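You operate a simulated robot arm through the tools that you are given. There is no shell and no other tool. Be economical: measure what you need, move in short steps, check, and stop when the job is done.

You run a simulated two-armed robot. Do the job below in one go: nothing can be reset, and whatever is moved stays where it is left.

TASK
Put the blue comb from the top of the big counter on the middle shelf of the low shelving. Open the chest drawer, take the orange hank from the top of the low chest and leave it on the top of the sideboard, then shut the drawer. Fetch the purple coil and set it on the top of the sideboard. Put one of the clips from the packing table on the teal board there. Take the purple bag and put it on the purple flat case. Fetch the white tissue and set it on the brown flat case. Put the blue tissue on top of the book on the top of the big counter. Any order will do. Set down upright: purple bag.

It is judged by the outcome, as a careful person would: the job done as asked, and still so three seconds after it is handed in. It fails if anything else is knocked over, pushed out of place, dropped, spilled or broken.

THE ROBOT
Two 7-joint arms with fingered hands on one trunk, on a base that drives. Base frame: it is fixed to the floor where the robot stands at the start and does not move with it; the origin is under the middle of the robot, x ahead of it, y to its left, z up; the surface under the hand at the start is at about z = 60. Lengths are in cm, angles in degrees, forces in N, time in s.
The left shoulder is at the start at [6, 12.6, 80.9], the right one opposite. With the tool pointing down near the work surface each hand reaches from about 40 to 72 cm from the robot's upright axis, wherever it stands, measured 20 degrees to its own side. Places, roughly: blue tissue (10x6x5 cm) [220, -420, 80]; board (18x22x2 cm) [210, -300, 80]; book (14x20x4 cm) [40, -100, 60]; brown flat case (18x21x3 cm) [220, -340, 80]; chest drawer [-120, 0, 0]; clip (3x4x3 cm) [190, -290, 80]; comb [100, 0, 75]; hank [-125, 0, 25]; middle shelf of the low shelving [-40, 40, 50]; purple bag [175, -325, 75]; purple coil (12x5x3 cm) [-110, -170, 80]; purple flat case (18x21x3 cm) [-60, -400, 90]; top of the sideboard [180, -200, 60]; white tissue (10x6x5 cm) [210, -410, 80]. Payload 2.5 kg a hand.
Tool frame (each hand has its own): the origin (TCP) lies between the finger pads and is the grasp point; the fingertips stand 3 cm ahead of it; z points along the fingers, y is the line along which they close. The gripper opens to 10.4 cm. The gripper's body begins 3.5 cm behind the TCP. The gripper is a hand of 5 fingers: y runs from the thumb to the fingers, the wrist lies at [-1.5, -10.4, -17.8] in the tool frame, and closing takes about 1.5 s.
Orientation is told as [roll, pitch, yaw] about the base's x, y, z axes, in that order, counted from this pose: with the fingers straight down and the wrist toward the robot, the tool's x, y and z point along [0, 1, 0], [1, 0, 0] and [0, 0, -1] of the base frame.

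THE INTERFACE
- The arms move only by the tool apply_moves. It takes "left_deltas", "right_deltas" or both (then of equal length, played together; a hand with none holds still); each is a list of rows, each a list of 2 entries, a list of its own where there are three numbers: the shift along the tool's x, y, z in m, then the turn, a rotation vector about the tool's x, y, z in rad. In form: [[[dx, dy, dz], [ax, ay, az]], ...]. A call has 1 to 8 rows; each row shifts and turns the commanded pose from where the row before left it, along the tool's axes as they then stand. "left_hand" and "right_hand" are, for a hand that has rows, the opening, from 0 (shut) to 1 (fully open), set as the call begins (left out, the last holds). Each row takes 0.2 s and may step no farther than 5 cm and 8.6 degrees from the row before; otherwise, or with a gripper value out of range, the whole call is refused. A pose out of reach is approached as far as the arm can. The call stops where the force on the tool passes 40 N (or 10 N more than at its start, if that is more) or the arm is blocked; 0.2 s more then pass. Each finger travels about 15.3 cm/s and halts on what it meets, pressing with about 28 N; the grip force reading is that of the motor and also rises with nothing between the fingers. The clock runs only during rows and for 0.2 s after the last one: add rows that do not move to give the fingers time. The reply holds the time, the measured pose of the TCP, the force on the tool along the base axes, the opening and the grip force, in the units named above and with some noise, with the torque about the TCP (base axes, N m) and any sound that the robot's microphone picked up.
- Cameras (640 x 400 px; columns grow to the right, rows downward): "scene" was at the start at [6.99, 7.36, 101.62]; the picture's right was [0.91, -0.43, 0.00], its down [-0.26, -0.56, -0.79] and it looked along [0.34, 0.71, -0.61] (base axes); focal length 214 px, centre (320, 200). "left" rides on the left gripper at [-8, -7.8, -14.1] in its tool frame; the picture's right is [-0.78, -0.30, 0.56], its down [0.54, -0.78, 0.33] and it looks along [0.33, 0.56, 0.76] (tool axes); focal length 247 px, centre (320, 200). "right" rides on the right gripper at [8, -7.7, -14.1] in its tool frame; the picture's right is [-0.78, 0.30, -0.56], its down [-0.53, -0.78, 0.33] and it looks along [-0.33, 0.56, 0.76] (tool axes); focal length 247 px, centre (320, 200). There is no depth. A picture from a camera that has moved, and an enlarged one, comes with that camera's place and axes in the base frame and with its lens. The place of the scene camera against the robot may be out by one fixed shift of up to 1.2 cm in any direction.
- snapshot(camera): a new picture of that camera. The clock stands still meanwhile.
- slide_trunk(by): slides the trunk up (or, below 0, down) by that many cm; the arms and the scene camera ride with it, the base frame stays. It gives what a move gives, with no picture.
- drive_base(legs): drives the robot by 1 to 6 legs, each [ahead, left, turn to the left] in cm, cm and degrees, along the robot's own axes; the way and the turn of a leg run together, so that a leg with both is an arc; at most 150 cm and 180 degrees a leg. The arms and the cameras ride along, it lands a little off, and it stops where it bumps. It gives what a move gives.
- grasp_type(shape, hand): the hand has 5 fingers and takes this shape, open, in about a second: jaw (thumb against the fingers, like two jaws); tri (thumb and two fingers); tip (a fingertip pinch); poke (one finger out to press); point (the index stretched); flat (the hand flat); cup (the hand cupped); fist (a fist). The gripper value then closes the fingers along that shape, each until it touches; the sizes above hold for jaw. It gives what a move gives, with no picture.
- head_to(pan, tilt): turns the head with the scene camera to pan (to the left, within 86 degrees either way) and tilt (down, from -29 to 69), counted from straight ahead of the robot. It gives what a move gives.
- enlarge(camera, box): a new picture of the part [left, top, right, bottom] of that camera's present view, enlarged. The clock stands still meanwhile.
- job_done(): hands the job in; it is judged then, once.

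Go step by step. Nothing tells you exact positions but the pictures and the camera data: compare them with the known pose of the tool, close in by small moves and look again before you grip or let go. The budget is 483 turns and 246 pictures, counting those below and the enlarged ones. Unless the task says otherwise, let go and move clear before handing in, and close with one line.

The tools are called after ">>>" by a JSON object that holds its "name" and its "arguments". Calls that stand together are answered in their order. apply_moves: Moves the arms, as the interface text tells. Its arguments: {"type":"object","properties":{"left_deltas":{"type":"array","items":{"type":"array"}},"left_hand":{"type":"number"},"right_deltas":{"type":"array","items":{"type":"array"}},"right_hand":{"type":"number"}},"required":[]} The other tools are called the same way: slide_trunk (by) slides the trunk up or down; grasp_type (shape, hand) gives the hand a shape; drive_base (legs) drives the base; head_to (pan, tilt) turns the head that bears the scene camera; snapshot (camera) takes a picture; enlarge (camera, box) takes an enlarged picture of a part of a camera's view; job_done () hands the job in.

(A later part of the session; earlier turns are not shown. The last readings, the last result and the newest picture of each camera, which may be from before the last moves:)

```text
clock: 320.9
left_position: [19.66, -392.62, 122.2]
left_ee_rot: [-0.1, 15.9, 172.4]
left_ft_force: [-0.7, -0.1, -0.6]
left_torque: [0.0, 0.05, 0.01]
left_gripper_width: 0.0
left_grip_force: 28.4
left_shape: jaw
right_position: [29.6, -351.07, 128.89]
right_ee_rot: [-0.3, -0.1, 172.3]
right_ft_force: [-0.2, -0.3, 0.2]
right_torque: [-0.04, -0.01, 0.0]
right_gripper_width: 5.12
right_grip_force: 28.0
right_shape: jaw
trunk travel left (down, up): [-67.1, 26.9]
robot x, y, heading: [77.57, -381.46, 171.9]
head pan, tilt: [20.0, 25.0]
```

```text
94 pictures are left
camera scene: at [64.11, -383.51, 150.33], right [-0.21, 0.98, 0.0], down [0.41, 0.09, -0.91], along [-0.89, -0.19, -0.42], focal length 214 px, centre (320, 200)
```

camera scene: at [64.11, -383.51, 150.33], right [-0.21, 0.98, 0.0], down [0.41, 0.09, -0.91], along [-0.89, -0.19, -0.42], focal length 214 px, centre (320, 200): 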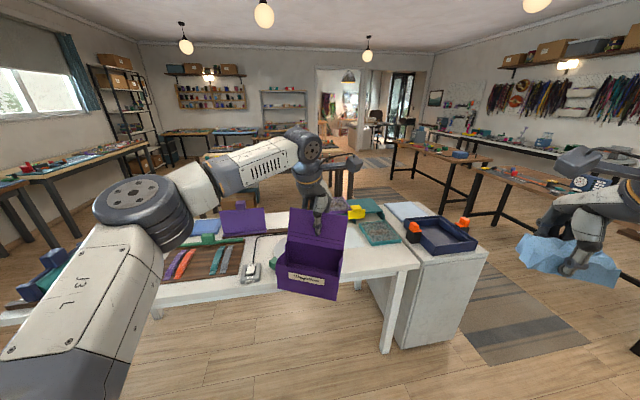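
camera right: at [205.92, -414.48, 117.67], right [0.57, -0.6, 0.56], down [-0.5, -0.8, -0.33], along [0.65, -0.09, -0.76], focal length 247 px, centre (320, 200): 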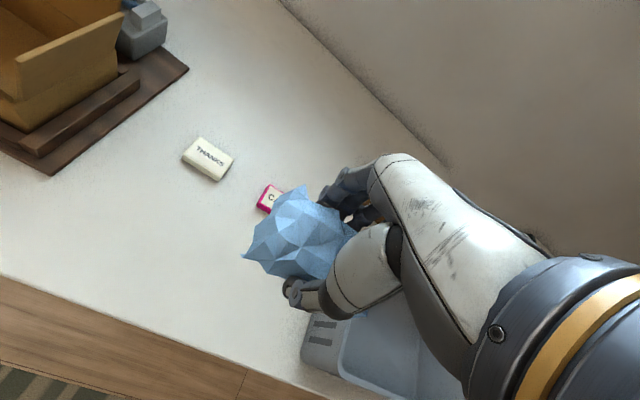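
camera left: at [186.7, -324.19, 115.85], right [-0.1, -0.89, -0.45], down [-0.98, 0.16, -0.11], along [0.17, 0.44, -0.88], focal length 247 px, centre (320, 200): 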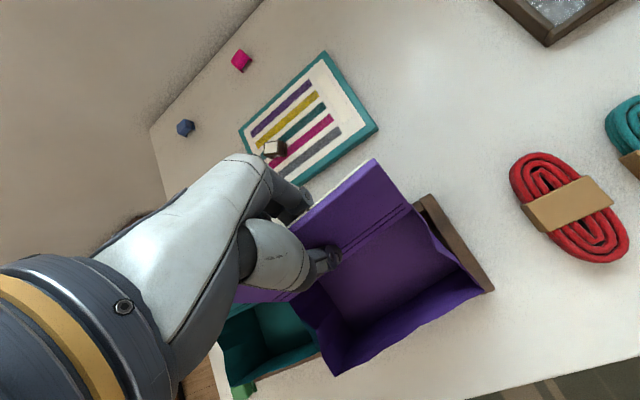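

>>> {"name": "enlarge", "arguments": {"camera": "scene", "box": [140, 170, 500, 340]}}

>>> {"name": "snapshot", "arguments": {"camera": "left"}}

```text
1.78 times, centred on (320, 255) of scene
camera zoom: at [64.11, -383.51, 150.33], right [-0.21, 0.98, 0.0], down [0.41, 0.09, -0.91], along [-0.89, -0.19, -0.42], focal length 381 px, centre (320, 102)
```

zoom: 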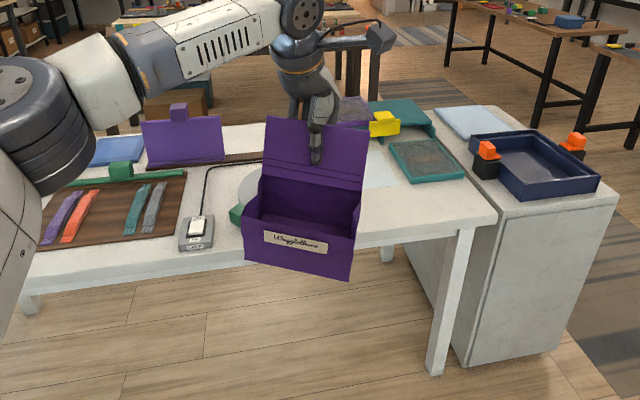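

```text
92 pictures are left
camera left: at [24.23, -385.44, 137.85], right [0.54, 0.71, -0.45], down [0.76, -0.64, -0.11], along [-0.37, -0.29, -0.88], focal length 247 px, centre (320, 200)
```

left: 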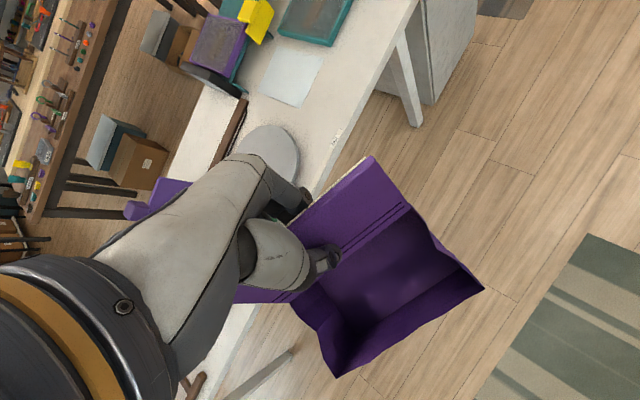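

The purple case (with grey inset) is near the table's back at ≈(−56,−398). Approach from the front-right corner and look closer.

>>> {"name": "drive_base", "arguments": {"legs": [[0, -33, 0], [45, 0, 0], [0, 0, 30.6]]}}

>>> {"name": "head_to", "arguments": {"pan": 25, "tilt": 35}}

>>> {"name": "snapshot", "arguments": {"camera": "scene"}}

>>> {"name": "snapshot", "arguments": {"camera": "left"}}

```text
clock: 326.8
left_position: [-4.99, -382.35, 122.06]
left_ee_rot: [0.0, 15.9, -156.8]
left_ft_force: [1.1, -1.1, -0.4]
left_torque: [0.0, 0.02, 0.0]
left_gripper_width: 0.0
left_grip_force: 28.1
left_shape: jaw
right_position: [-17.84, -341.69, 128.81]
right_ee_rot: [-0.5, -0.2, -156.8]
right_ft_force: [-1.0, -0.4, -0.2]
right_torque: [-0.04, 0.01, -0.03]
right_gripper_width: 5.08
right_grip_force: 28.3
right_shape: jaw
trunk travel left (down, up): [-67.1, 26.9]
robot x, y, heading: [39.24, -342.92, -157.3]
head pan, tilt: [20.0, 25.0]
```

```text
clock: 327.5
left_position: [-4.85, -382.43, 122.02]
left_ee_rot: [0.0, 15.8, -156.7]
left_ft_force: [-0.1, 0.2, -0.5]
left_torque: [-0.01, -0.03, 0.02]
left_gripper_width: 0.0
left_grip_force: 28.2
left_shape: jaw
right_position: [-17.89, -341.44, 128.72]
right_ee_rot: [-0.3, -0.3, -156.7]
right_ft_force: [-1.4, -0.3, 0.0]
right_torque: [-0.01, -0.01, -0.01]
right_gripper_width: 5.1
right_grip_force: 28.2
right_shape: jaw
trunk travel left (down, up): [-67.1, 26.9]
robot x, y, heading: [39.51, -342.77, -157.4]
head pan, tilt: [25.0, 35.0]
```

```text
91 pictures are left
camera scene: at [28.96, -351.53, 148.77], right [-0.74, 0.67, 0.0], down [0.38, 0.42, -0.82], along [-0.55, -0.61, -0.57], focal length 214 px, centre (320, 200)
```

scene: 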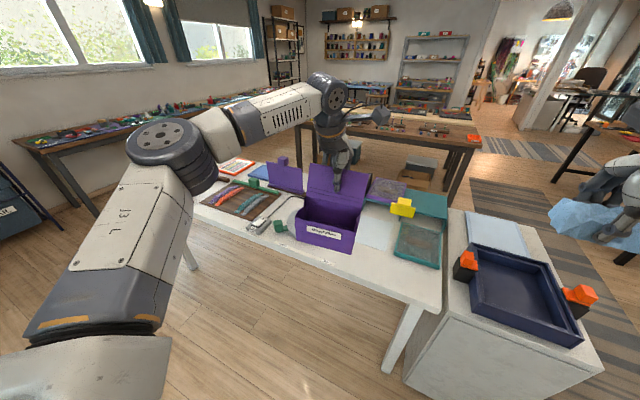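

```text
90 pictures are left
camera left: at [-4.83, -373.7, 137.85], right [0.1, 0.89, -0.45], down [0.98, -0.16, -0.11], along [-0.17, -0.44, -0.88], focal length 247 px, centre (320, 200)
```

left: 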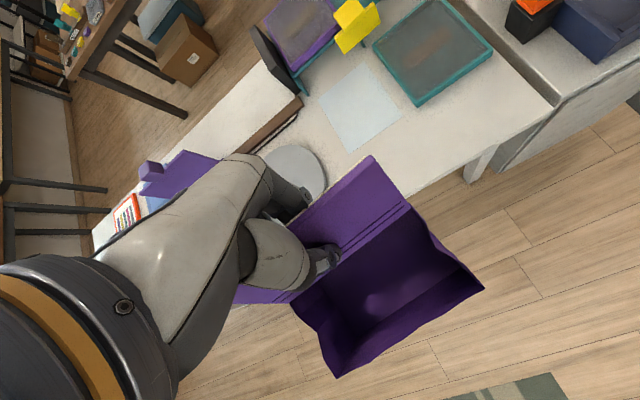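

>>> {"name": "enlarge", "arguments": {"camera": "scene", "box": [240, 140, 480, 300]}}

>>> {"name": "enlarge", "arguments": {"camera": "left", "box": [180, 0, 500, 160]}}

```text
2.50 times, centred on (360, 220) of scene
camera zoom: at [28.96, -351.53, 148.77], right [-0.74, 0.67, 0.0], down [0.38, 0.42, -0.82], along [-0.55, -0.61, -0.57], focal length 536 px, centre (220, 150)
```

zoom: 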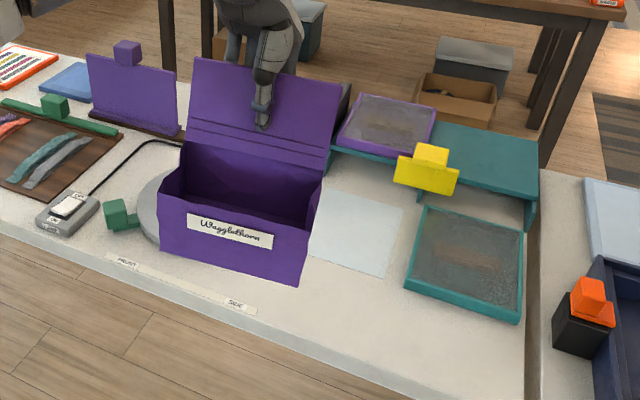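

```text
2.00 times, centred on (340, 80) of left
camera zoom: at [-4.83, -373.7, 137.85], right [0.1, 0.89, -0.45], down [0.98, -0.16, -0.11], along [-0.17, -0.44, -0.88], focal length 494 px, centre (280, 440)
```

zoom: 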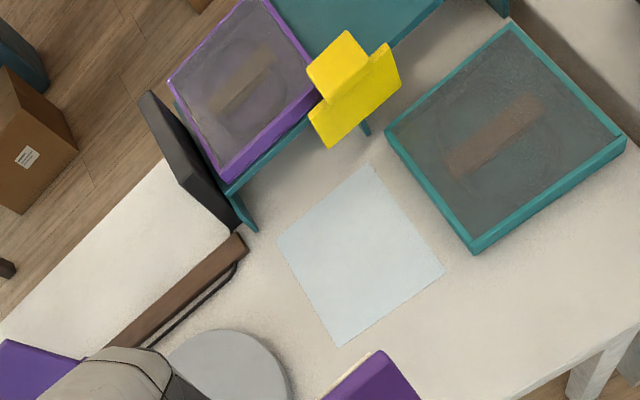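

The purple case sits on a low teal stand near the table's back edge, at ≈(−60,−398), top ≈z 90. Reaching from behind is easier; go round the cabinet side.

>>> {"name": "slide_trunk", "arguments": {"by": 15}}

>>> {"name": "drive_base", "arguments": {"legs": [[0, -108, 0]]}}

>>> {"name": "head_to", "arguments": {"pan": 0, "tilt": 30}}

>>> {"name": "snapshot", "arguments": {"camera": "scene"}}

```text
clock: 329.3
left_position: [-4.96, -382.4, 137.1]
left_ee_rot: [0.0, 15.8, -156.9]
left_ft_force: [-0.1, -0.7, 0.2]
left_torque: [0.01, 0.02, 0.01]
left_gripper_width: 0.0
left_grip_force: 28.0
left_shape: jaw
right_position: [-17.9, -341.43, 143.87]
right_ee_rot: [-0.3, -0.2, -156.7]
right_ft_force: [0.5, -0.9, 0.3]
right_torque: [-0.01, 0.0, 0.0]
right_gripper_width: 5.08
right_grip_force: 28.0
right_shape: jaw
trunk travel left (down, up): [-82.1, 11.9]
robot x, y, heading: [39.73, -342.79, -157.1]
head pan, tilt: [25.0, 35.0]
```

```text
clock: 334.8
left_position: [-46.64, -282.84, 137.14]
left_ee_rot: [-0.1, 15.8, -156.9]
left_ft_force: [0.4, 0.5, -0.3]
left_torque: [-0.01, 0.0, 0.02]
left_gripper_width: 0.0
left_grip_force: 27.6
left_shape: jaw
right_position: [-59.69, -241.93, 143.84]
right_ee_rot: [-0.3, -0.3, -157.0]
right_ft_force: [0.7, 0.3, -0.1]
right_torque: [-0.01, 0.03, 0.02]
right_gripper_width: 5.12
right_grip_force: 28.1
right_shape: jaw
trunk travel left (down, up): [-82.1, 11.9]
robot x, y, heading: [-2.19, -243.56, -157.2]
head pan, tilt: [25.0, 35.0]
```

```text
clock: 335.7
left_position: [-46.78, -282.87, 137.01]
left_ee_rot: [0.1, 15.8, -156.9]
left_ft_force: [-0.7, 0.1, 0.0]
left_torque: [-0.01, 0.0, 0.0]
left_gripper_width: 0.0
left_grip_force: 27.9
left_shape: jaw
right_position: [-59.65, -241.99, 143.85]
right_ee_rot: [-0.3, -0.2, -156.9]
right_ft_force: [-0.5, 0.0, 0.1]
right_torque: [-0.02, -0.01, 0.0]
right_gripper_width: 5.1
right_grip_force: 28.1
right_shape: jaw
trunk travel left (down, up): [-82.1, 11.9]
robot x, y, heading: [-2.52, -243.35, -157.5]
head pan, tilt: [0.0, 30.0]
```

```text
87 pictures are left
camera scene: at [-15.17, -249.1, 164.54], right [-0.39, 0.92, 0.0], down [0.46, 0.19, -0.87], along [-0.8, -0.33, -0.5], focal length 214 px, centre (320, 200)
```

scene: 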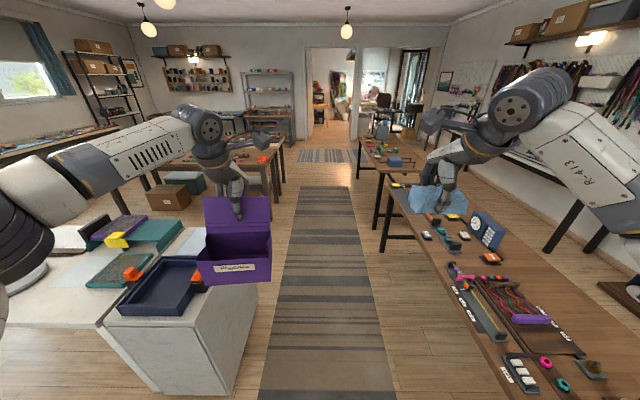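

>>> {"name": "drive_base", "arguments": {"legs": [[150, -3, 0], [22, 0, 0], [0, 0, 90]]}}

>>> {"name": "head_to", "arguments": {"pan": 15, "tilt": 30}}

>>> {"name": "snapshot", "arguments": {"camera": "scene"}}

```text
refused: leg 1 is longer than a leg can be; nothing moved
```

```text
clock: 336.5
left_position: [-46.74, -282.89, 137.1]
left_ee_rot: [0.0, 15.7, -156.9]
left_ft_force: [0.3, 0.2, 0.2]
left_torque: [0.0, -0.01, 0.02]
left_gripper_width: 0.01
left_grip_force: 28.4
left_shape: jaw
right_position: [-59.56, -241.96, 143.82]
right_ee_rot: [-0.3, -0.3, -156.9]
right_ft_force: [-0.3, 0.1, 0.0]
right_torque: [0.01, 0.01, -0.02]
right_gripper_width: 5.09
right_grip_force: 28.0
right_shape: jaw
trunk travel left (down, up): [-82.1, 11.9]
robot x, y, heading: [-2.27, -243.62, -157.2]
head pan, tilt: [15.0, 30.0]
```

```text
86 pictures are left
camera scene: at [-14.0, -251.12, 164.54], right [-0.61, 0.79, 0.0], down [0.4, 0.31, -0.87], along [-0.69, -0.53, -0.5], focal length 214 px, centre (320, 200)
```

scene: 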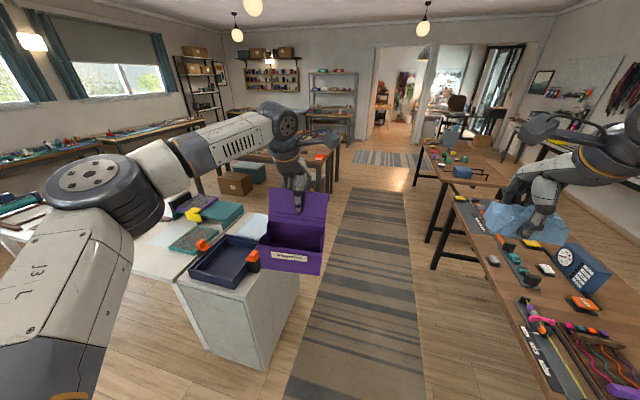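

>>> {"name": "drive_base", "arguments": {"legs": [[140, 0, 0], [30, 0, 0], [0, 0, 90]]}}

>>> {"name": "head_to", "arguments": {"pan": 25, "tilt": 30}}

>>> {"name": "snapshot", "arguments": {"camera": "scene"}}

```text
clock: 349.0
left_position: [-119.62, -352.57, 137.06]
left_ee_rot: [0.0, 15.9, -66.0]
left_ft_force: [-0.1, -0.2, -1.1]
left_torque: [0.02, 0.0, 0.0]
left_gripper_width: 0.0
left_grip_force: 28.3
left_shape: jaw
right_position: [-160.22, -366.13, 143.92]
right_ee_rot: [-0.3, -0.2, -65.9]
right_ft_force: [0.0, 0.0, -0.3]
right_torque: [0.03, 0.01, 0.0]
right_gripper_width: 5.06
right_grip_force: 28.3
right_shape: jaw
trunk travel left (down, up): [-82.1, 11.9]
robot x, y, heading: [-159.72, -309.32, -66.1]
head pan, tilt: [15.0, 30.0]
```

```text
clock: 349.7
left_position: [-119.56, -352.49, 137.15]
left_ee_rot: [0.0, 15.9, -65.9]
left_ft_force: [0.7, 0.5, 0.0]
left_torque: [0.0, -0.02, 0.0]
left_gripper_width: 0.01
left_grip_force: 28.5
left_shape: jaw
right_position: [-160.32, -366.07, 143.81]
right_ee_rot: [-0.3, -0.2, -65.7]
right_ft_force: [0.1, -1.0, 0.9]
right_torque: [0.01, 0.02, -0.01]
right_gripper_width: 5.02
right_grip_force: 28.4
right_shape: jaw
trunk travel left (down, up): [-82.1, 11.9]
robot x, y, heading: [-159.49, -308.83, -66.3]
head pan, tilt: [25.0, 30.0]
```

```text
85 pictures are left
camera scene: at [-151.97, -319.07, 164.54], right [-0.66, -0.75, 0.0], down [-0.38, 0.33, -0.87], along [0.65, -0.57, -0.5], focal length 214 px, centre (320, 200)
```

scene: 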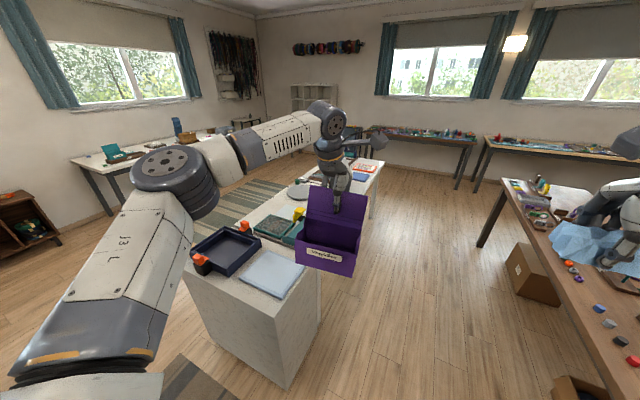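

Aisle behind the white table is clear. Drive along it and turn to face the table's back.

>>> {"name": "drive_base", "arguments": {"legs": [[135, 0, 0], [0, 0, 88.5]]}}

>>> {"name": "head_to", "arguments": {"pan": 10, "tilt": 45}}

>>> {"name": "snapshot", "arguments": {"camera": "scene"}}

>>> {"name": "snapshot", "arguments": {"camera": "left"}}

```text
clock: 360.2
left_position: [-61.72, -394.62, 137.06]
left_ee_rot: [0.0, 15.9, 22.1]
left_ft_force: [-0.1, 0.6, -0.3]
left_torque: [0.03, -0.05, 0.0]
left_gripper_width: 0.0
left_grip_force: 27.7
left_shape: jaw
right_position: [-49.71, -435.65, 143.77]
right_ee_rot: [-0.2, -0.2, 22.2]
right_ft_force: [-0.2, -0.1, -0.4]
right_torque: [0.0, -0.01, 0.01]
right_gripper_width: 5.01
right_grip_force: 27.7
right_shape: jaw
trunk travel left (down, up): [-82.1, 11.9]
robot x, y, heading: [-106.58, -433.31, 21.6]
head pan, tilt: [25.0, 30.0]
```

```text
clock: 361.0
left_position: [-61.65, -394.68, 137.14]
left_ee_rot: [0.0, 15.9, 22.0]
left_ft_force: [0.5, 0.2, -0.8]
left_torque: [-0.02, 0.0, -0.01]
left_gripper_width: 0.02
left_grip_force: 28.3
left_shape: jaw
right_position: [-49.56, -435.72, 143.88]
right_ee_rot: [-0.4, -0.3, 22.1]
right_ft_force: [0.1, -0.4, -0.4]
right_torque: [0.02, -0.01, 0.01]
right_gripper_width: 5.04
right_grip_force: 28.3
right_shape: jaw
trunk travel left (down, up): [-82.1, 11.9]
robot x, y, heading: [-107.1, -433.2, 21.7]
head pan, tilt: [10.0, 45.0]
```

```text
84 pictures are left
camera scene: at [-96.67, -427.88, 162.29], right [0.53, -0.85, 0.0], down [-0.6, -0.37, -0.71], along [0.6, 0.37, -0.71], focal length 214 px, centre (320, 200)
```

scene: 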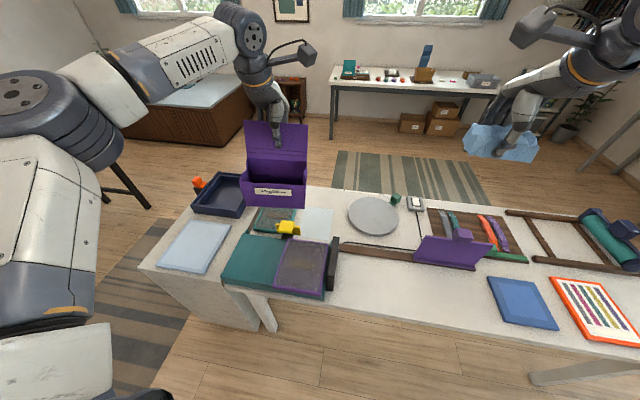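

```text
83 pictures are left
camera left: at [-62.13, -403.58, 152.85], right [-0.11, -0.88, -0.45], down [-0.98, 0.18, -0.11], along [0.18, 0.43, -0.88], focal length 247 px, centre (320, 200)
```

left: 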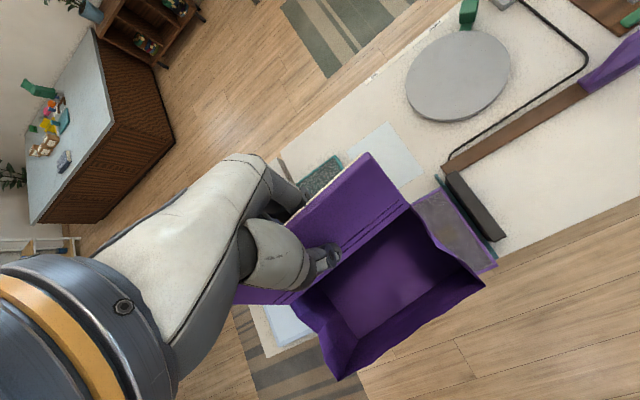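

Case centre ≈(−66,−401.5). Shift right ~4.5 cm and lower partway to verify.

>>> {"name": "drive_base", "arguments": {"legs": [[0, -4.5, 0.5]]}}

>>> {"name": "slide_trunk", "arguments": {"by": -22}}

>>> {"name": "snapshot", "arguments": {"camera": "scene"}}

>>> {"name": "snapshot", "arguments": {"camera": "left"}}

```text
clock: 361.9
left_position: [-60.35, -398.36, 137.11]
left_ee_rot: [0.0, 15.8, 22.7]
left_ft_force: [-0.8, 0.0, -0.1]
left_torque: [0.01, -0.01, -0.01]
left_gripper_width: 0.0
left_grip_force: 28.1
left_shape: jaw
right_position: [-47.84, -439.26, 143.81]
right_ee_rot: [-0.3, -0.4, 22.6]
right_ft_force: [0.2, 0.0, -1.4]
right_torque: [-0.01, -0.01, -0.02]
right_gripper_width: 5.02
right_grip_force: 28.0
right_shape: jaw
trunk travel left (down, up): [-82.1, 11.9]
robot x, y, heading: [-105.01, -437.34, 22.0]
head pan, tilt: [10.0, 45.0]
```

```text
clock: 364.2
left_position: [-60.58, -398.32, 115.13]
left_ee_rot: [0.1, 15.9, 22.6]
left_ft_force: [0.1, 0.6, -0.6]
left_torque: [0.0, -0.02, -0.04]
left_gripper_width: 0.0
left_grip_force: 28.2
left_shape: jaw
right_position: [-47.91, -439.46, 121.9]
right_ee_rot: [-0.3, -0.3, 22.8]
right_ft_force: [0.7, 0.5, -0.2]
right_torque: [0.03, 0.02, -0.02]
right_gripper_width: 5.03
right_grip_force: 27.5
right_shape: jaw
trunk travel left (down, up): [-60.1, 33.9]
robot x, y, heading: [-104.84, -437.32, 22.2]
head pan, tilt: [10.0, 45.0]
```

```text
82 pictures are left
camera scene: at [-95.07, -431.91, 140.28], right [0.53, -0.85, 0.0], down [-0.6, -0.38, -0.71], along [0.6, 0.38, -0.71], focal length 214 px, centre (320, 200)
```

scene: 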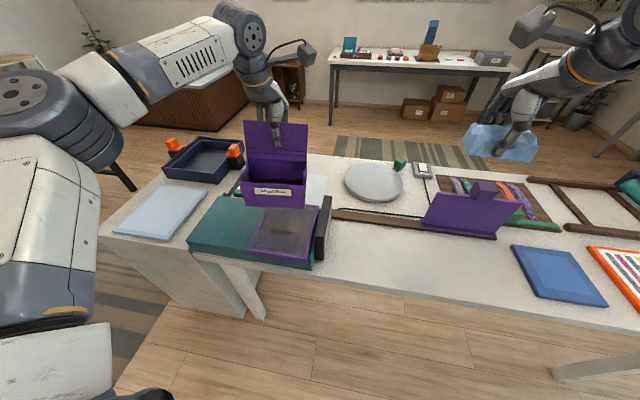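

```text
81 pictures are left
camera left: at [-60.75, -407.25, 130.86], right [-0.1, -0.88, -0.45], down [-0.98, 0.17, -0.11], along [0.17, 0.43, -0.88], focal length 247 px, centre (320, 200)
```

left: 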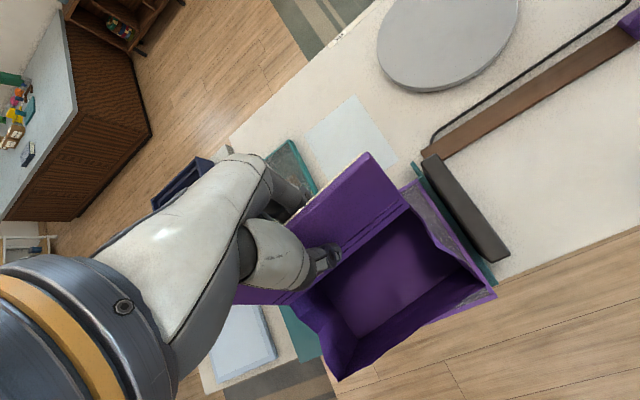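

Bag base is centred above the case. Lower stepwise until contact.

>>> {"name": "slide_trunk", "arguments": {"by": -7}}

>>> {"name": "slide_trunk", "arguments": {"by": -2}}

>>> {"name": "snapshot", "arguments": {"camera": "scene"}}

```text
clock: 365.3
left_position: [-60.47, -398.38, 108.05]
left_ee_rot: [0.0, 15.9, 22.7]
left_ft_force: [0.4, 0.4, -0.3]
left_torque: [-0.02, -0.04, 0.0]
left_gripper_width: 0.0
left_grip_force: 28.2
left_shape: jaw
right_position: [-47.86, -439.31, 114.88]
right_ee_rot: [-0.2, -0.2, 22.7]
right_ft_force: [0.1, 0.1, 0.5]
right_torque: [-0.01, 0.0, 0.01]
right_gripper_width: 5.01
right_grip_force: 28.2
right_shape: jaw
trunk travel left (down, up): [-53.1, 40.9]
robot x, y, heading: [-104.87, -437.57, 22.3]
head pan, tilt: [10.0, 45.0]
```

```text
clock: 366.0
left_position: [-60.46, -398.44, 106.11]
left_ee_rot: [0.0, 15.9, 22.7]
left_ft_force: [0.3, -0.4, -0.8]
left_torque: [-0.01, -0.01, 0.0]
left_gripper_width: 0.01
left_grip_force: 27.0
left_shape: jaw
right_position: [-47.86, -439.33, 112.84]
right_ee_rot: [-0.3, -0.4, 22.8]
right_ft_force: [0.5, 0.1, 0.2]
right_torque: [-0.03, -0.01, -0.01]
right_gripper_width: 5.05
right_grip_force: 27.8
right_shape: jaw
trunk travel left (down, up): [-51.1, 42.9]
robot x, y, heading: [-105.06, -437.54, 22.1]
head pan, tilt: [10.0, 45.0]
```

```text
80 pictures are left
camera scene: at [-95.07, -431.91, 131.28], right [0.53, -0.85, 0.0], down [-0.6, -0.38, -0.71], along [0.6, 0.38, -0.71], focal length 214 px, centre (320, 200)
```

scene: 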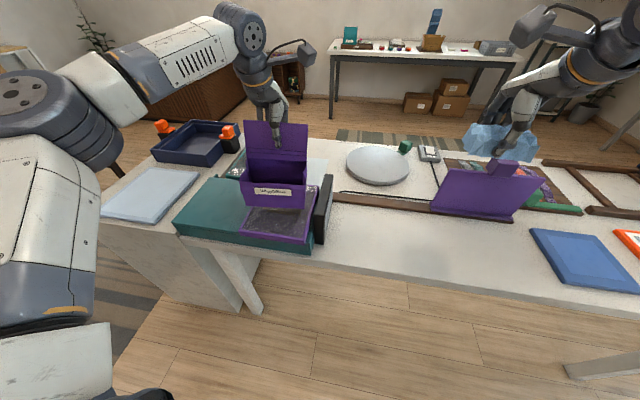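

>>> {"name": "slide_trunk", "arguments": {"by": -2}}

>>> {"name": "slide_trunk", "arguments": {"by": -1}}

>>> {"name": "enlarge", "arguments": {"camera": "scene", "box": [200, 110, 360, 270]}}

```text
clock: 366.7
left_position: [-60.48, -398.34, 104.11]
left_ee_rot: [0.0, 15.9, 22.7]
left_ft_force: [-0.3, 0.0, -0.1]
left_torque: [0.04, -0.03, 0.04]
left_gripper_width: 0.01
left_grip_force: 28.0
left_shape: jaw
right_position: [-47.98, -439.28, 110.81]
right_ee_rot: [-0.4, -0.3, 22.7]
right_ft_force: [0.1, 0.3, 0.5]
right_torque: [-0.03, 0.03, 0.03]
right_gripper_width: 5.02
right_grip_force: 28.2
right_shape: jaw
trunk travel left (down, up): [-49.1, 44.9]
robot x, y, heading: [-105.25, -437.6, 22.3]
head pan, tilt: [10.0, 45.0]
```

```text
clock: 367.2
left_position: [-60.38, -398.45, 103.11]
left_ee_rot: [0.0, 15.9, 22.7]
left_ft_force: [-0.3, 0.2, -1.0]
left_torque: [-0.01, -0.05, -0.03]
left_gripper_width: 0.0
left_grip_force: 28.0
left_shape: jaw
right_position: [-47.99, -439.42, 109.79]
right_ee_rot: [-0.4, -0.3, 22.8]
right_ft_force: [-0.6, 0.7, -0.5]
right_torque: [0.01, 0.02, -0.01]
right_gripper_width: 5.02
right_grip_force: 28.4
right_shape: jaw
trunk travel left (down, up): [-48.1, 45.9]
robot x, y, heading: [-104.88, -437.17, 22.2]
head pan, tilt: [10.0, 45.0]
```

```text
2.50 times, centred on (280, 190) of scene
camera zoom: at [-95.07, -431.91, 128.28], right [0.53, -0.85, 0.0], down [-0.6, -0.38, -0.71], along [0.6, 0.38, -0.71], focal length 536 px, centre (420, 225)
```

zoom: 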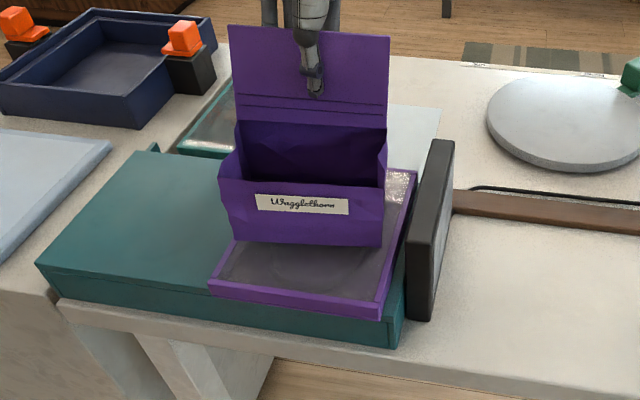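

>>> {"name": "slide_trunk", "arguments": {"by": -1}}

>>> {"name": "slide_trunk", "arguments": {"by": -0.7}}

>>> {"name": "slide_trunk", "arguments": {"by": -0.7}}

>>> {"name": "enlarge", "arguments": {"camera": "scene", "box": [200, 110, 360, 270]}}

```text
clock: 367.8
left_position: [-60.48, -398.3, 102.12]
left_ee_rot: [0.0, 15.9, 22.8]
left_ft_force: [0.6, 0.1, 0.0]
left_torque: [0.02, -0.01, 0.02]
left_gripper_width: 0.01
left_grip_force: 28.1
left_shape: jaw
right_position: [-47.96, -439.4, 108.78]
right_ee_rot: [-0.4, -0.2, 22.7]
right_ft_force: [0.0, 0.1, -0.9]
right_torque: [0.0, -0.04, -0.01]
right_gripper_width: 5.03
right_grip_force: 27.7
right_shape: jaw
trunk travel left (down, up): [-47.1, 46.9]
robot x, y, heading: [-104.97, -437.24, 22.3]
head pan, tilt: [10.0, 45.0]
```

```text
clock: 368.4
left_position: [-60.51, -398.31, 101.45]
left_ee_rot: [0.0, 15.8, 22.7]
left_ft_force: [-0.8, 1.4, 3.2]
left_torque: [-0.13, -0.03, -0.05]
left_gripper_width: 0.0
left_grip_force: 28.2
left_shape: jaw
right_position: [-47.95, -439.37, 108.06]
right_ee_rot: [-0.2, -0.2, 22.7]
right_ft_force: [0.7, 0.3, -0.1]
right_torque: [0.01, 0.01, 0.0]
right_gripper_width: 5.03
right_grip_force: 28.0
right_shape: jaw
trunk travel left (down, up): [-46.4, 47.6]
robot x, y, heading: [-105.17, -437.69, 22.1]
head pan, tilt: [10.0, 45.0]
```

```text
clock: 368.9
left_position: [-60.52, -398.35, 101.26]
left_ee_rot: [-0.1, 15.2, 22.7]
left_ft_force: [1.5, 6.7, 25.5]
left_torque: [-0.04, 0.06, -0.12]
left_gripper_width: 0.06
left_grip_force: 27.6
left_shape: jaw
right_position: [-47.98, -439.52, 107.53]
right_ee_rot: [-0.3, -0.5, 22.7]
right_ft_force: [-0.8, 0.0, 0.2]
right_torque: [0.02, -0.01, -0.03]
right_gripper_width: 5.03
right_grip_force: 28.1
right_shape: jaw
trunk travel left (down, up): [-45.7, 48.3]
robot x, y, heading: [-104.89, -437.61, 22.4]
head pan, tilt: [10.0, 45.0]
```

```text
2.50 times, centred on (280, 190) of scene
camera zoom: at [-95.22, -432.0, 125.94], right [0.53, -0.85, 0.0], down [-0.6, -0.38, -0.71], along [0.6, 0.38, -0.71], focal length 536 px, centre (420, 225)
```

zoom: 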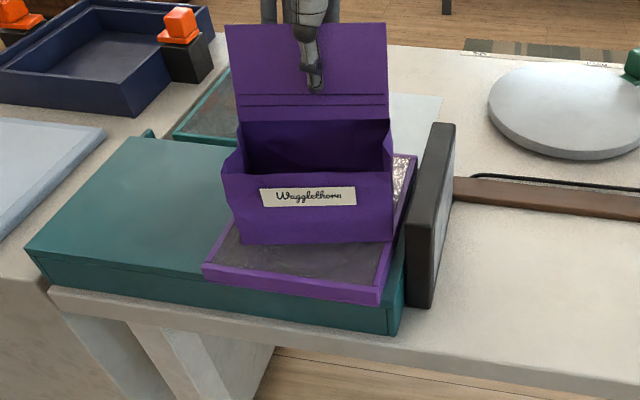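

Bag rests flat. Relieve slightly, open, then lift along the finger direction.

>>> {"name": "slide_trunk", "arguments": {"by": 0.4}}

>>> {"name": "apply_moves", "arguments": {"left_deltas": [[[0, 0, 0], [0, 0, 0]], [[0, 0, 0], [0, 0, 0]], [[0, 0, 0], [0, 0, 0]], [[0, 0, 0], [0, 0, 0]]], "left_hand": 0.45}}

>>> {"name": "enlarge", "arguments": {"camera": "scene", "box": [200, 110, 360, 270]}}

>>> {"name": "snapshot", "arguments": {"camera": "left"}}

```text
clock: 369.5
left_position: [-60.51, -398.46, 101.27]
left_ee_rot: [-0.1, 15.7, 22.7]
left_ft_force: [2.3, 3.6, 17.2]
left_torque: [-0.07, -0.01, 0.01]
left_gripper_width: 0.04
left_grip_force: 27.9
left_shape: jaw
right_position: [-47.92, -439.46, 107.94]
right_ee_rot: [-0.3, -0.3, 22.7]
right_ft_force: [0.6, 0.5, -0.1]
right_torque: [0.0, 0.0, 0.0]
right_gripper_width: 5.03
right_grip_force: 28.1
right_shape: jaw
trunk travel left (down, up): [-46.1, 47.9]
robot x, y, heading: [-104.76, -437.34, 22.4]
head pan, tilt: [10.0, 45.0]
```

```text
clock: 370.5
left_position: [-60.4, -398.44, 100.95]
left_ee_rot: [0.0, 15.9, 22.7]
left_ft_force: [-0.5, 0.0, 0.7]
left_torque: [0.01, 0.01, 0.0]
left_gripper_width: 4.62
left_grip_force: 0.0
left_shape: jaw
right_position: [-47.85, -439.41, 107.83]
right_ee_rot: [-0.3, -0.3, 22.7]
right_ft_force: [0.3, -0.3, 1.0]
right_torque: [-0.01, -0.03, 0.02]
right_gripper_width: 5.03
right_grip_force: 28.3
right_shape: jaw
trunk travel left (down, up): [-46.1, 47.9]
robot x, y, heading: [-105.02, -437.13, 22.4]
head pan, tilt: [10.0, 45.0]
```

```text
2.50 times, centred on (280, 190) of scene
camera zoom: at [-95.07, -431.91, 126.28], right [0.53, -0.85, 0.0], down [-0.6, -0.38, -0.71], along [0.6, 0.38, -0.71], focal length 536 px, centre (420, 225)
```

zoom: 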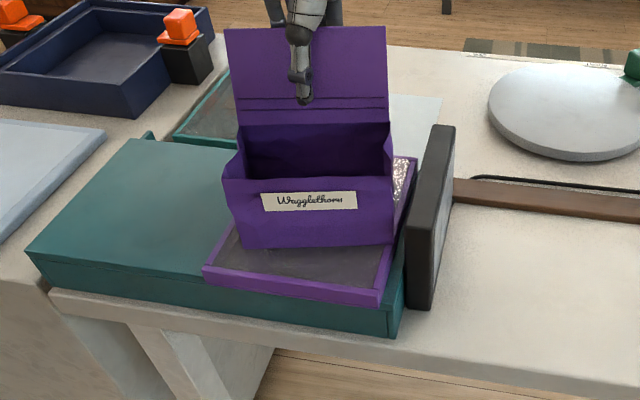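

```text
76 pictures are left
camera left: at [-60.75, -407.26, 116.82], right [-0.1, -0.88, -0.45], down [-0.98, 0.17, -0.11], along [0.17, 0.43, -0.88], focal length 247 px, centre (320, 200)
```

left: 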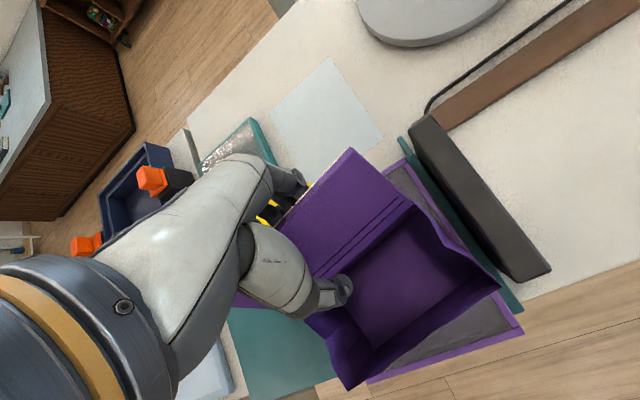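

>>> {"name": "apply_moves", "arguments": {"left_deltas": [[[0, 0, -0.02], [0, 0, 0]], [[0, 0, -0.02], [0, 0, 0]], [[0, 0, -0.02], [0, 0, 0]], [[0, 0, -0.02], [0, 0, 0]]]}}

>>> {"name": "slide_trunk", "arguments": {"by": 15}}

>>> {"name": "snapshot", "arguments": {"camera": "left"}}

>>> {"name": "snapshot", "arguments": {"camera": "scene"}}

```text
clock: 371.5
left_position: [-61.38, -398.05, 105.04]
left_ee_rot: [0.0, 15.6, 22.7]
left_ft_force: [-0.4, -0.3, -0.9]
left_torque: [0.01, -0.02, 0.03]
left_gripper_width: 4.66
left_grip_force: 0.0
left_shape: jaw
left hand out of reach, approached as far as the arm can: row 1, 2, 3, 4
right_position: [-47.82, -439.41, 108.02]
right_ee_rot: [-0.4, -0.2, 22.7]
right_ft_force: [0.4, 0.9, 0.0]
right_torque: [0.03, 0.01, 0.01]
right_gripper_width: 5.02
right_grip_force: 27.9
right_shape: jaw
trunk travel left (down, up): [-46.1, 47.9]
robot x, y, heading: [-105.37, -437.3, 22.3]
head pan, tilt: [10.0, 45.0]
```

```text
clock: 373.2
left_position: [-61.43, -397.9, 119.96]
left_ee_rot: [-0.1, 15.7, 22.8]
left_ft_force: [0.2, -0.6, 0.7]
left_torque: [0.03, 0.0, 0.02]
left_gripper_width: 4.66
left_grip_force: 0.0
left_shape: jaw
right_position: [-47.93, -439.37, 122.75]
right_ee_rot: [-0.4, -0.2, 22.7]
right_ft_force: [0.1, -0.1, 0.4]
right_torque: [-0.02, 0.01, 0.0]
right_gripper_width: 5.0
right_grip_force: 28.5
right_shape: jaw
trunk travel left (down, up): [-61.1, 32.9]
robot x, y, heading: [-105.2, -437.3, 22.4]
head pan, tilt: [10.0, 45.0]
```

```text
75 pictures are left
camera left: at [-61.84, -406.94, 135.78], right [-0.1, -0.88, -0.45], down [-0.98, 0.17, -0.11], along [0.17, 0.43, -0.88], focal length 247 px, centre (320, 200)
```

left: 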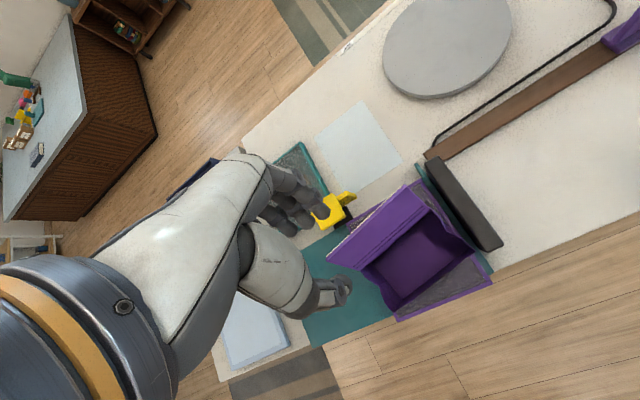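

```text
74 pictures are left
camera scene: at [-95.06, -431.91, 141.28], right [0.53, -0.85, 0.0], down [-0.6, -0.38, -0.71], along [0.6, 0.38, -0.71], focal length 214 px, centre (320, 200)
```

scene: 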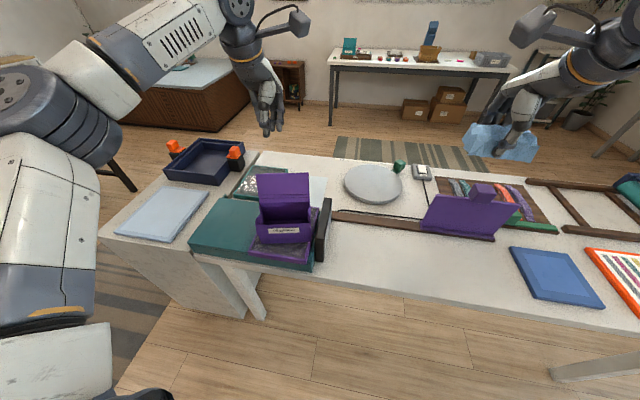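

>>> {"name": "enlarge", "arguments": {"camera": "scene", "box": [180, 140, 380, 290]}}

>>> {"name": "enlarge", "arguments": {"camera": "left", "box": [260, 120, 520, 340]}}

```text
2.67 times, centred on (280, 215) of scene
camera zoom: at [-95.06, -431.91, 141.28], right [0.53, -0.85, 0.0], down [-0.6, -0.38, -0.71], along [0.6, 0.38, -0.71], focal length 572 px, centre (427, 160)
```

zoom: 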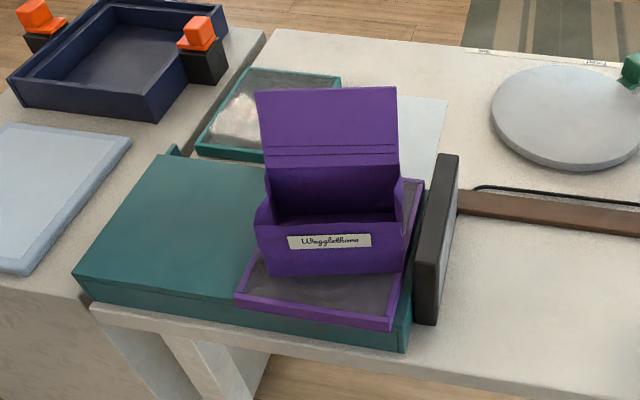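

```text
1.82 times, centred on (390, 230) of left
camera zoom: at [-61.84, -406.94, 135.78], right [-0.1, -0.88, -0.45], down [-0.98, 0.17, -0.11], along [0.17, 0.43, -0.88], focal length 449 px, centre (193, 146)
```

zoom: 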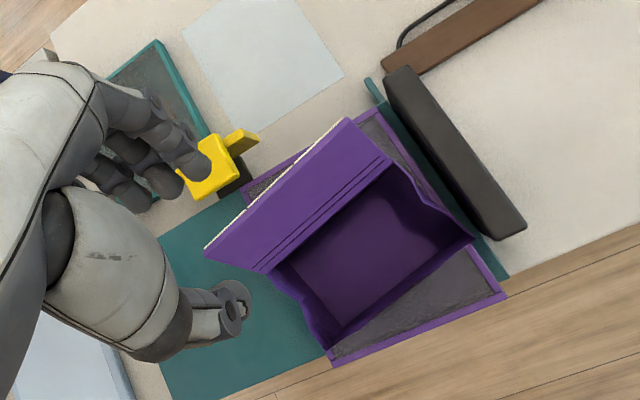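

Bag is upright on the purple case. Now carry the blue tissue to the book: retrace the aisle.

>>> {"name": "slide_trunk", "arguments": {"by": 10}}

>>> {"name": "drive_base", "arguments": {"legs": [[-15, 0, 0], [0, 138, 0], [120, 0, 0]]}}

>>> {"name": "drive_base", "arguments": {"legs": [[82, 0, 0], [0, 110, 0]]}}

>>> {"name": "head_to", "arguments": {"pan": 0, "tilt": 40}}

>>> {"name": "snapshot", "arguments": {"camera": "scene"}}

```text
clock: 374.6
left_position: [-61.61, -398.01, 130.02]
left_ee_rot: [-0.1, 15.7, 22.6]
left_ft_force: [0.7, -0.1, 0.3]
left_torque: [0.01, 0.0, 0.02]
left_gripper_width: 4.65
left_grip_force: 0.0
left_shape: jaw
right_position: [-47.89, -439.4, 132.82]
right_ee_rot: [-0.4, -0.1, 22.7]
right_ft_force: [-0.2, 0.2, 0.8]
right_torque: [-0.02, 0.0, 0.03]
right_gripper_width: 5.02
right_grip_force: 27.7
right_shape: jaw
trunk travel left (down, up): [-71.1, 22.9]
robot x, y, heading: [-104.99, -437.91, 22.5]
head pan, tilt: [10.0, 45.0]
```

```text
clock: 388.2
left_position: [-16.86, -227.59, 130.14]
left_ee_rot: [0.0, 15.6, 23.1]
left_ft_force: [-0.5, -0.4, 0.9]
left_torque: [0.02, 0.02, 0.03]
left_gripper_width: 4.67
left_grip_force: 0.0
left_shape: jaw
right_position: [-2.95, -268.63, 132.88]
right_ee_rot: [-0.3, -0.3, 23.2]
right_ft_force: [0.6, 0.4, 0.8]
right_torque: [0.01, 0.0, 0.03]
right_gripper_width: 5.02
right_grip_force: 27.6
right_shape: jaw
trunk travel left (down, up): [-71.1, 22.9]
robot x, y, heading: [-60.02, -267.17, 22.7]
head pan, tilt: [10.0, 45.0]
```

```text
clock: 397.8
left_position: [17.14, -94.78, 130.02]
left_ee_rot: [-0.2, 15.7, 22.1]
left_ft_force: [0.7, 0.8, -0.9]
left_torque: [0.03, 0.02, 0.02]
left_gripper_width: 4.63
left_grip_force: 0.0
left_shape: jaw
right_position: [30.29, -136.23, 132.76]
right_ee_rot: [-0.4, -0.3, 22.2]
right_ft_force: [-0.6, -0.4, -0.8]
right_torque: [0.03, 0.01, 0.0]
right_gripper_width: 5.0
right_grip_force: 28.1
right_shape: jaw
trunk travel left (down, up): [-71.1, 22.9]
robot x, y, heading: [-26.65, -133.39, 21.6]
head pan, tilt: [10.0, 45.0]
```

```text
clock: 398.5
left_position: [17.16, -94.9, 130.02]
left_ee_rot: [0.0, 15.7, 22.1]
left_ft_force: [-0.2, 0.3, -0.6]
left_torque: [0.01, -0.01, 0.01]
left_gripper_width: 4.67
left_grip_force: 0.1
left_shape: jaw
right_position: [30.27, -136.31, 132.83]
right_ee_rot: [-0.2, -0.2, 22.2]
right_ft_force: [0.3, -0.6, 0.4]
right_torque: [0.0, -0.03, 0.0]
right_gripper_width: 5.02
right_grip_force: 27.6
right_shape: jaw
trunk travel left (down, up): [-71.1, 22.9]
robot x, y, heading: [-26.87, -133.74, 21.6]
head pan, tilt: [0.0, 40.0]
```

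```text
71 pictures are left
camera scene: at [-15.83, -129.49, 152.0], right [0.37, -0.93, 0.0], down [-0.6, -0.24, -0.77], along [0.71, 0.28, -0.64], focal length 214 px, centre (320, 200)
```

scene: 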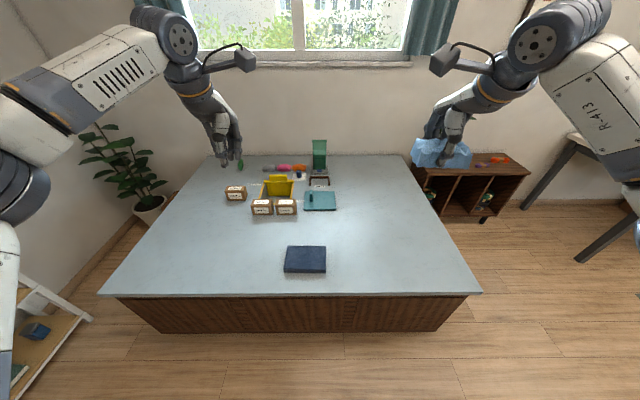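

Book at ≈(37.6,−100.7). Approach so the right hand is above it.

>>> {"name": "drive_base", "arguments": {"legs": [[13, 26, 1]]}}

>>> {"name": "slide_trunk", "arguments": {"by": -30}}

>>> {"name": "snapshot", "arguments": {"camera": "scene"}}

>>> {"name": "snapshot", "arguments": {"camera": "right"}}

```text
clock: 400.6
left_position: [18.31, -64.81, 130.0]
left_ee_rot: [-0.1, 15.7, 23.1]
left_ft_force: [0.0, 0.4, -0.7]
left_torque: [-0.01, 0.02, 0.0]
left_gripper_width: 4.65
left_grip_force: 0.1
left_shape: jaw
right_position: [32.24, -106.08, 132.84]
right_ee_rot: [-0.3, -0.2, 23.2]
right_ft_force: [0.1, 0.4, 0.4]
right_torque: [0.02, 0.01, 0.03]
right_gripper_width: 5.03
right_grip_force: 27.8
right_shape: jaw
trunk travel left (down, up): [-71.1, 22.9]
robot x, y, heading: [-24.64, -104.31, 22.6]
head pan, tilt: [0.0, 40.0]
```

```text
clock: 403.6
left_position: [18.34, -64.81, 100.19]
left_ee_rot: [-0.1, 15.7, 23.1]
left_ft_force: [0.4, 0.7, -0.4]
left_torque: [-0.01, -0.01, 0.0]
left_gripper_width: 4.66
left_grip_force: 0.0
left_shape: jaw
right_position: [32.23, -105.92, 102.83]
right_ee_rot: [-0.4, -0.2, 23.1]
right_ft_force: [-0.3, 0.6, -1.1]
right_torque: [0.01, 0.02, 0.02]
right_gripper_width: 5.03
right_grip_force: 28.2
right_shape: jaw
trunk travel left (down, up): [-41.1, 52.9]
robot x, y, heading: [-25.02, -104.7, 22.6]
head pan, tilt: [0.0, 40.0]
```

```text
70 pictures are left
camera scene: at [-14.0, -100.05, 122.01], right [0.39, -0.92, 0.0], down [-0.59, -0.25, -0.77], along [0.71, 0.3, -0.64], focal length 214 px, centre (320, 200)
```

scene: 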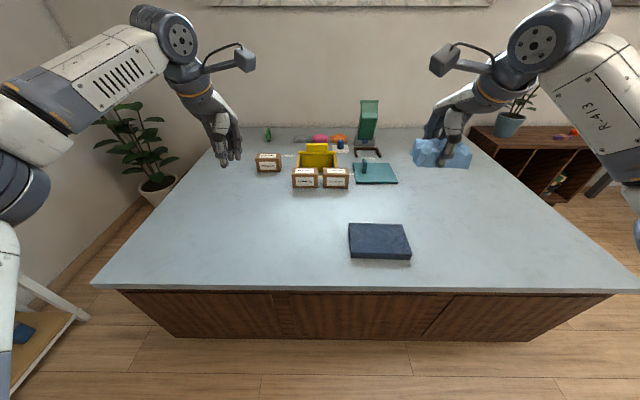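

```text
69 pictures are left
camera right: at [21.95, -101.75, 116.79], right [0.57, -0.6, 0.56], down [-0.5, -0.8, -0.33], along [0.65, -0.09, -0.76], focal length 247 px, centre (320, 200)
```

right: 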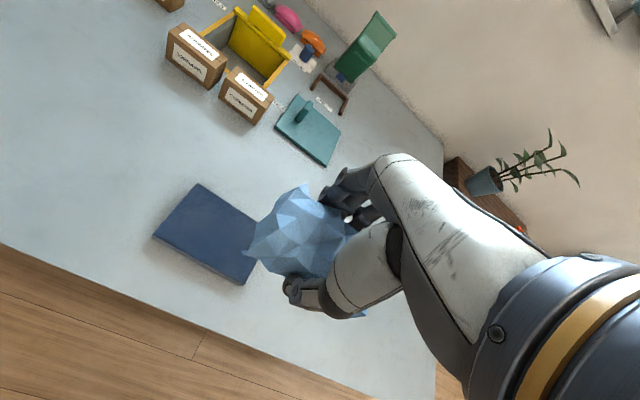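

>>> {"name": "apply_moves", "arguments": {"right_deltas": [[[0.009, 0.03, 0], [0, 0, 0]], [[0.009, 0.03, 0], [0, 0, 0]], [[0.009, 0.028, 0], [0, 0, 0]], [[0, 0, 0.04], [0, 0, 0]]]}}

>>> {"name": "slide_trunk", "arguments": {"by": -18}}

>>> {"name": "snapshot", "arguments": {"camera": "right"}}

```text
clock: 404.6
left_position: [18.31, -64.86, 100.06]
left_ee_rot: [-0.1, 15.7, 23.0]
left_ft_force: [0.4, 0.3, 0.0]
left_torque: [0.0, 0.0, 0.02]
left_gripper_width: 4.66
left_grip_force: 0.0
left_shape: jaw
right_position: [39.41, -100.28, 98.92]
right_ee_rot: [-0.3, -0.4, 23.2]
right_ft_force: [0.1, -0.6, 0.1]
right_torque: [0.02, -0.04, -0.01]
right_gripper_width: 5.01
right_grip_force: 28.5
right_shape: jaw
trunk travel left (down, up): [-41.1, 52.9]
robot x, y, heading: [-24.85, -104.54, 22.9]
head pan, tilt: [0.0, 40.0]
```

```text
clock: 406.6
left_position: [18.26, -64.89, 82.09]
left_ee_rot: [-0.1, 15.7, 23.1]
left_ft_force: [0.0, -0.9, 0.1]
left_torque: [-0.03, 0.01, -0.02]
left_gripper_width: 4.67
left_grip_force: 0.0
left_shape: jaw
right_position: [39.37, -100.35, 80.91]
right_ee_rot: [-0.3, -0.3, 23.0]
right_ft_force: [-0.2, -0.4, 0.1]
right_torque: [0.01, -0.03, -0.01]
right_gripper_width: 5.02
right_grip_force: 28.2
right_shape: jaw
trunk travel left (down, up): [-23.1, 70.9]
robot x, y, heading: [-24.53, -104.22, 22.8]
head pan, tilt: [0.0, 40.0]
```

```text
68 pictures are left
camera right: at [29.0, -95.98, 94.81], right [0.57, -0.6, 0.56], down [-0.5, -0.8, -0.33], along [0.65, -0.09, -0.76], focal length 247 px, centre (320, 200)
```

right: 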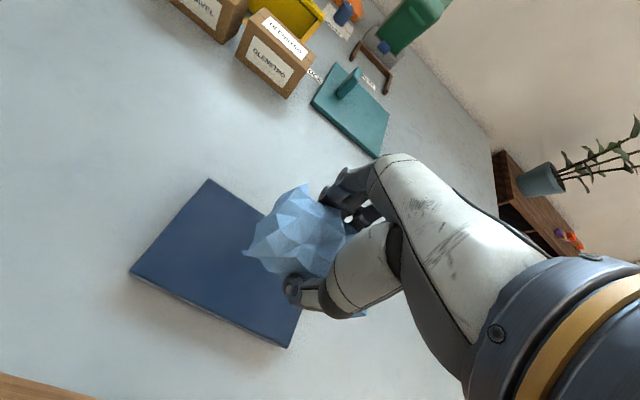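

Centred over the book. Lower.

>>> {"name": "slide_trunk", "arguments": {"by": -11}}

>>> {"name": "slide_trunk", "arguments": {"by": -1.5}}

>>> {"name": "slide_trunk", "arguments": {"by": -0.8}}

>>> {"name": "snapshot", "arguments": {"camera": "right"}}

```text
clock: 408.0
left_position: [18.37, -64.84, 71.12]
left_ee_rot: [-0.1, 15.7, 23.1]
left_ft_force: [0.1, -0.4, 0.6]
left_torque: [-0.02, -0.02, 0.0]
left_gripper_width: 4.65
left_grip_force: 0.0
left_shape: jaw
right_position: [39.31, -100.31, 69.86]
right_ee_rot: [-0.2, -0.3, 23.2]
right_ft_force: [1.3, -0.3, -0.6]
right_torque: [-0.03, 0.01, -0.05]
right_gripper_width: 5.01
right_grip_force: 28.3
right_shape: jaw
trunk travel left (down, up): [-12.1, 81.9]
robot x, y, heading: [-24.74, -104.73, 23.1]
head pan, tilt: [0.0, 40.0]
```

```text
clock: 408.6
left_position: [18.33, -64.92, 69.54]
left_ee_rot: [-0.1, 15.7, 23.2]
left_ft_force: [-0.4, -0.1, -0.4]
left_torque: [0.04, -0.01, -0.03]
left_gripper_width: 4.64
left_grip_force: 0.0
left_shape: jaw
right_position: [39.35, -100.26, 68.33]
right_ee_rot: [-0.3, -0.1, 23.0]
right_ft_force: [0.0, 0.0, 0.1]
right_torque: [0.02, 0.0, 0.02]
right_gripper_width: 5.03
right_grip_force: 28.1
right_shape: jaw
trunk travel left (down, up): [-10.6, 83.4]
robot x, y, heading: [-24.86, -104.3, 22.7]
head pan, tilt: [0.0, 40.0]
```

```text
clock: 409.2
left_position: [18.4, -64.85, 68.77]
left_ee_rot: [-0.1, 15.7, 23.1]
left_ft_force: [-0.4, -0.2, 0.4]
left_torque: [0.01, -0.01, 0.0]
left_gripper_width: 4.64
left_grip_force: 0.0
left_shape: jaw
right_position: [39.31, -100.28, 67.63]
right_ee_rot: [-0.3, -0.3, 23.0]
right_ft_force: [0.4, 0.0, -0.3]
right_torque: [0.0, 0.01, 0.0]
right_gripper_width: 5.02
right_grip_force: 28.4
right_shape: jaw
trunk travel left (down, up): [-9.8, 84.2]
robot x, y, heading: [-24.9, -104.38, 22.7]
head pan, tilt: [0.0, 40.0]
```

```text
67 pictures are left
camera right: at [29.0, -95.98, 81.51], right [0.57, -0.6, 0.56], down [-0.5, -0.8, -0.33], along [0.65, -0.09, -0.76], focal length 247 px, centre (320, 200)
```

right: 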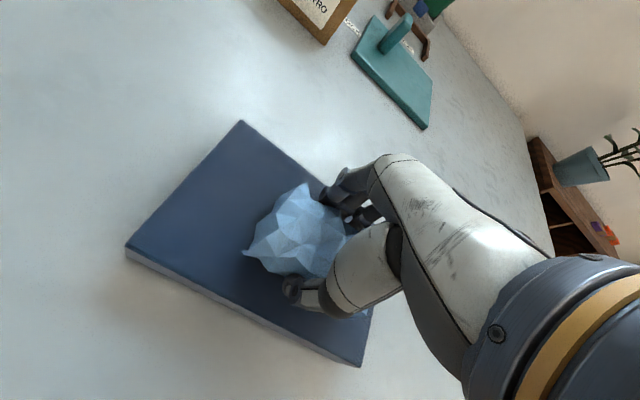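

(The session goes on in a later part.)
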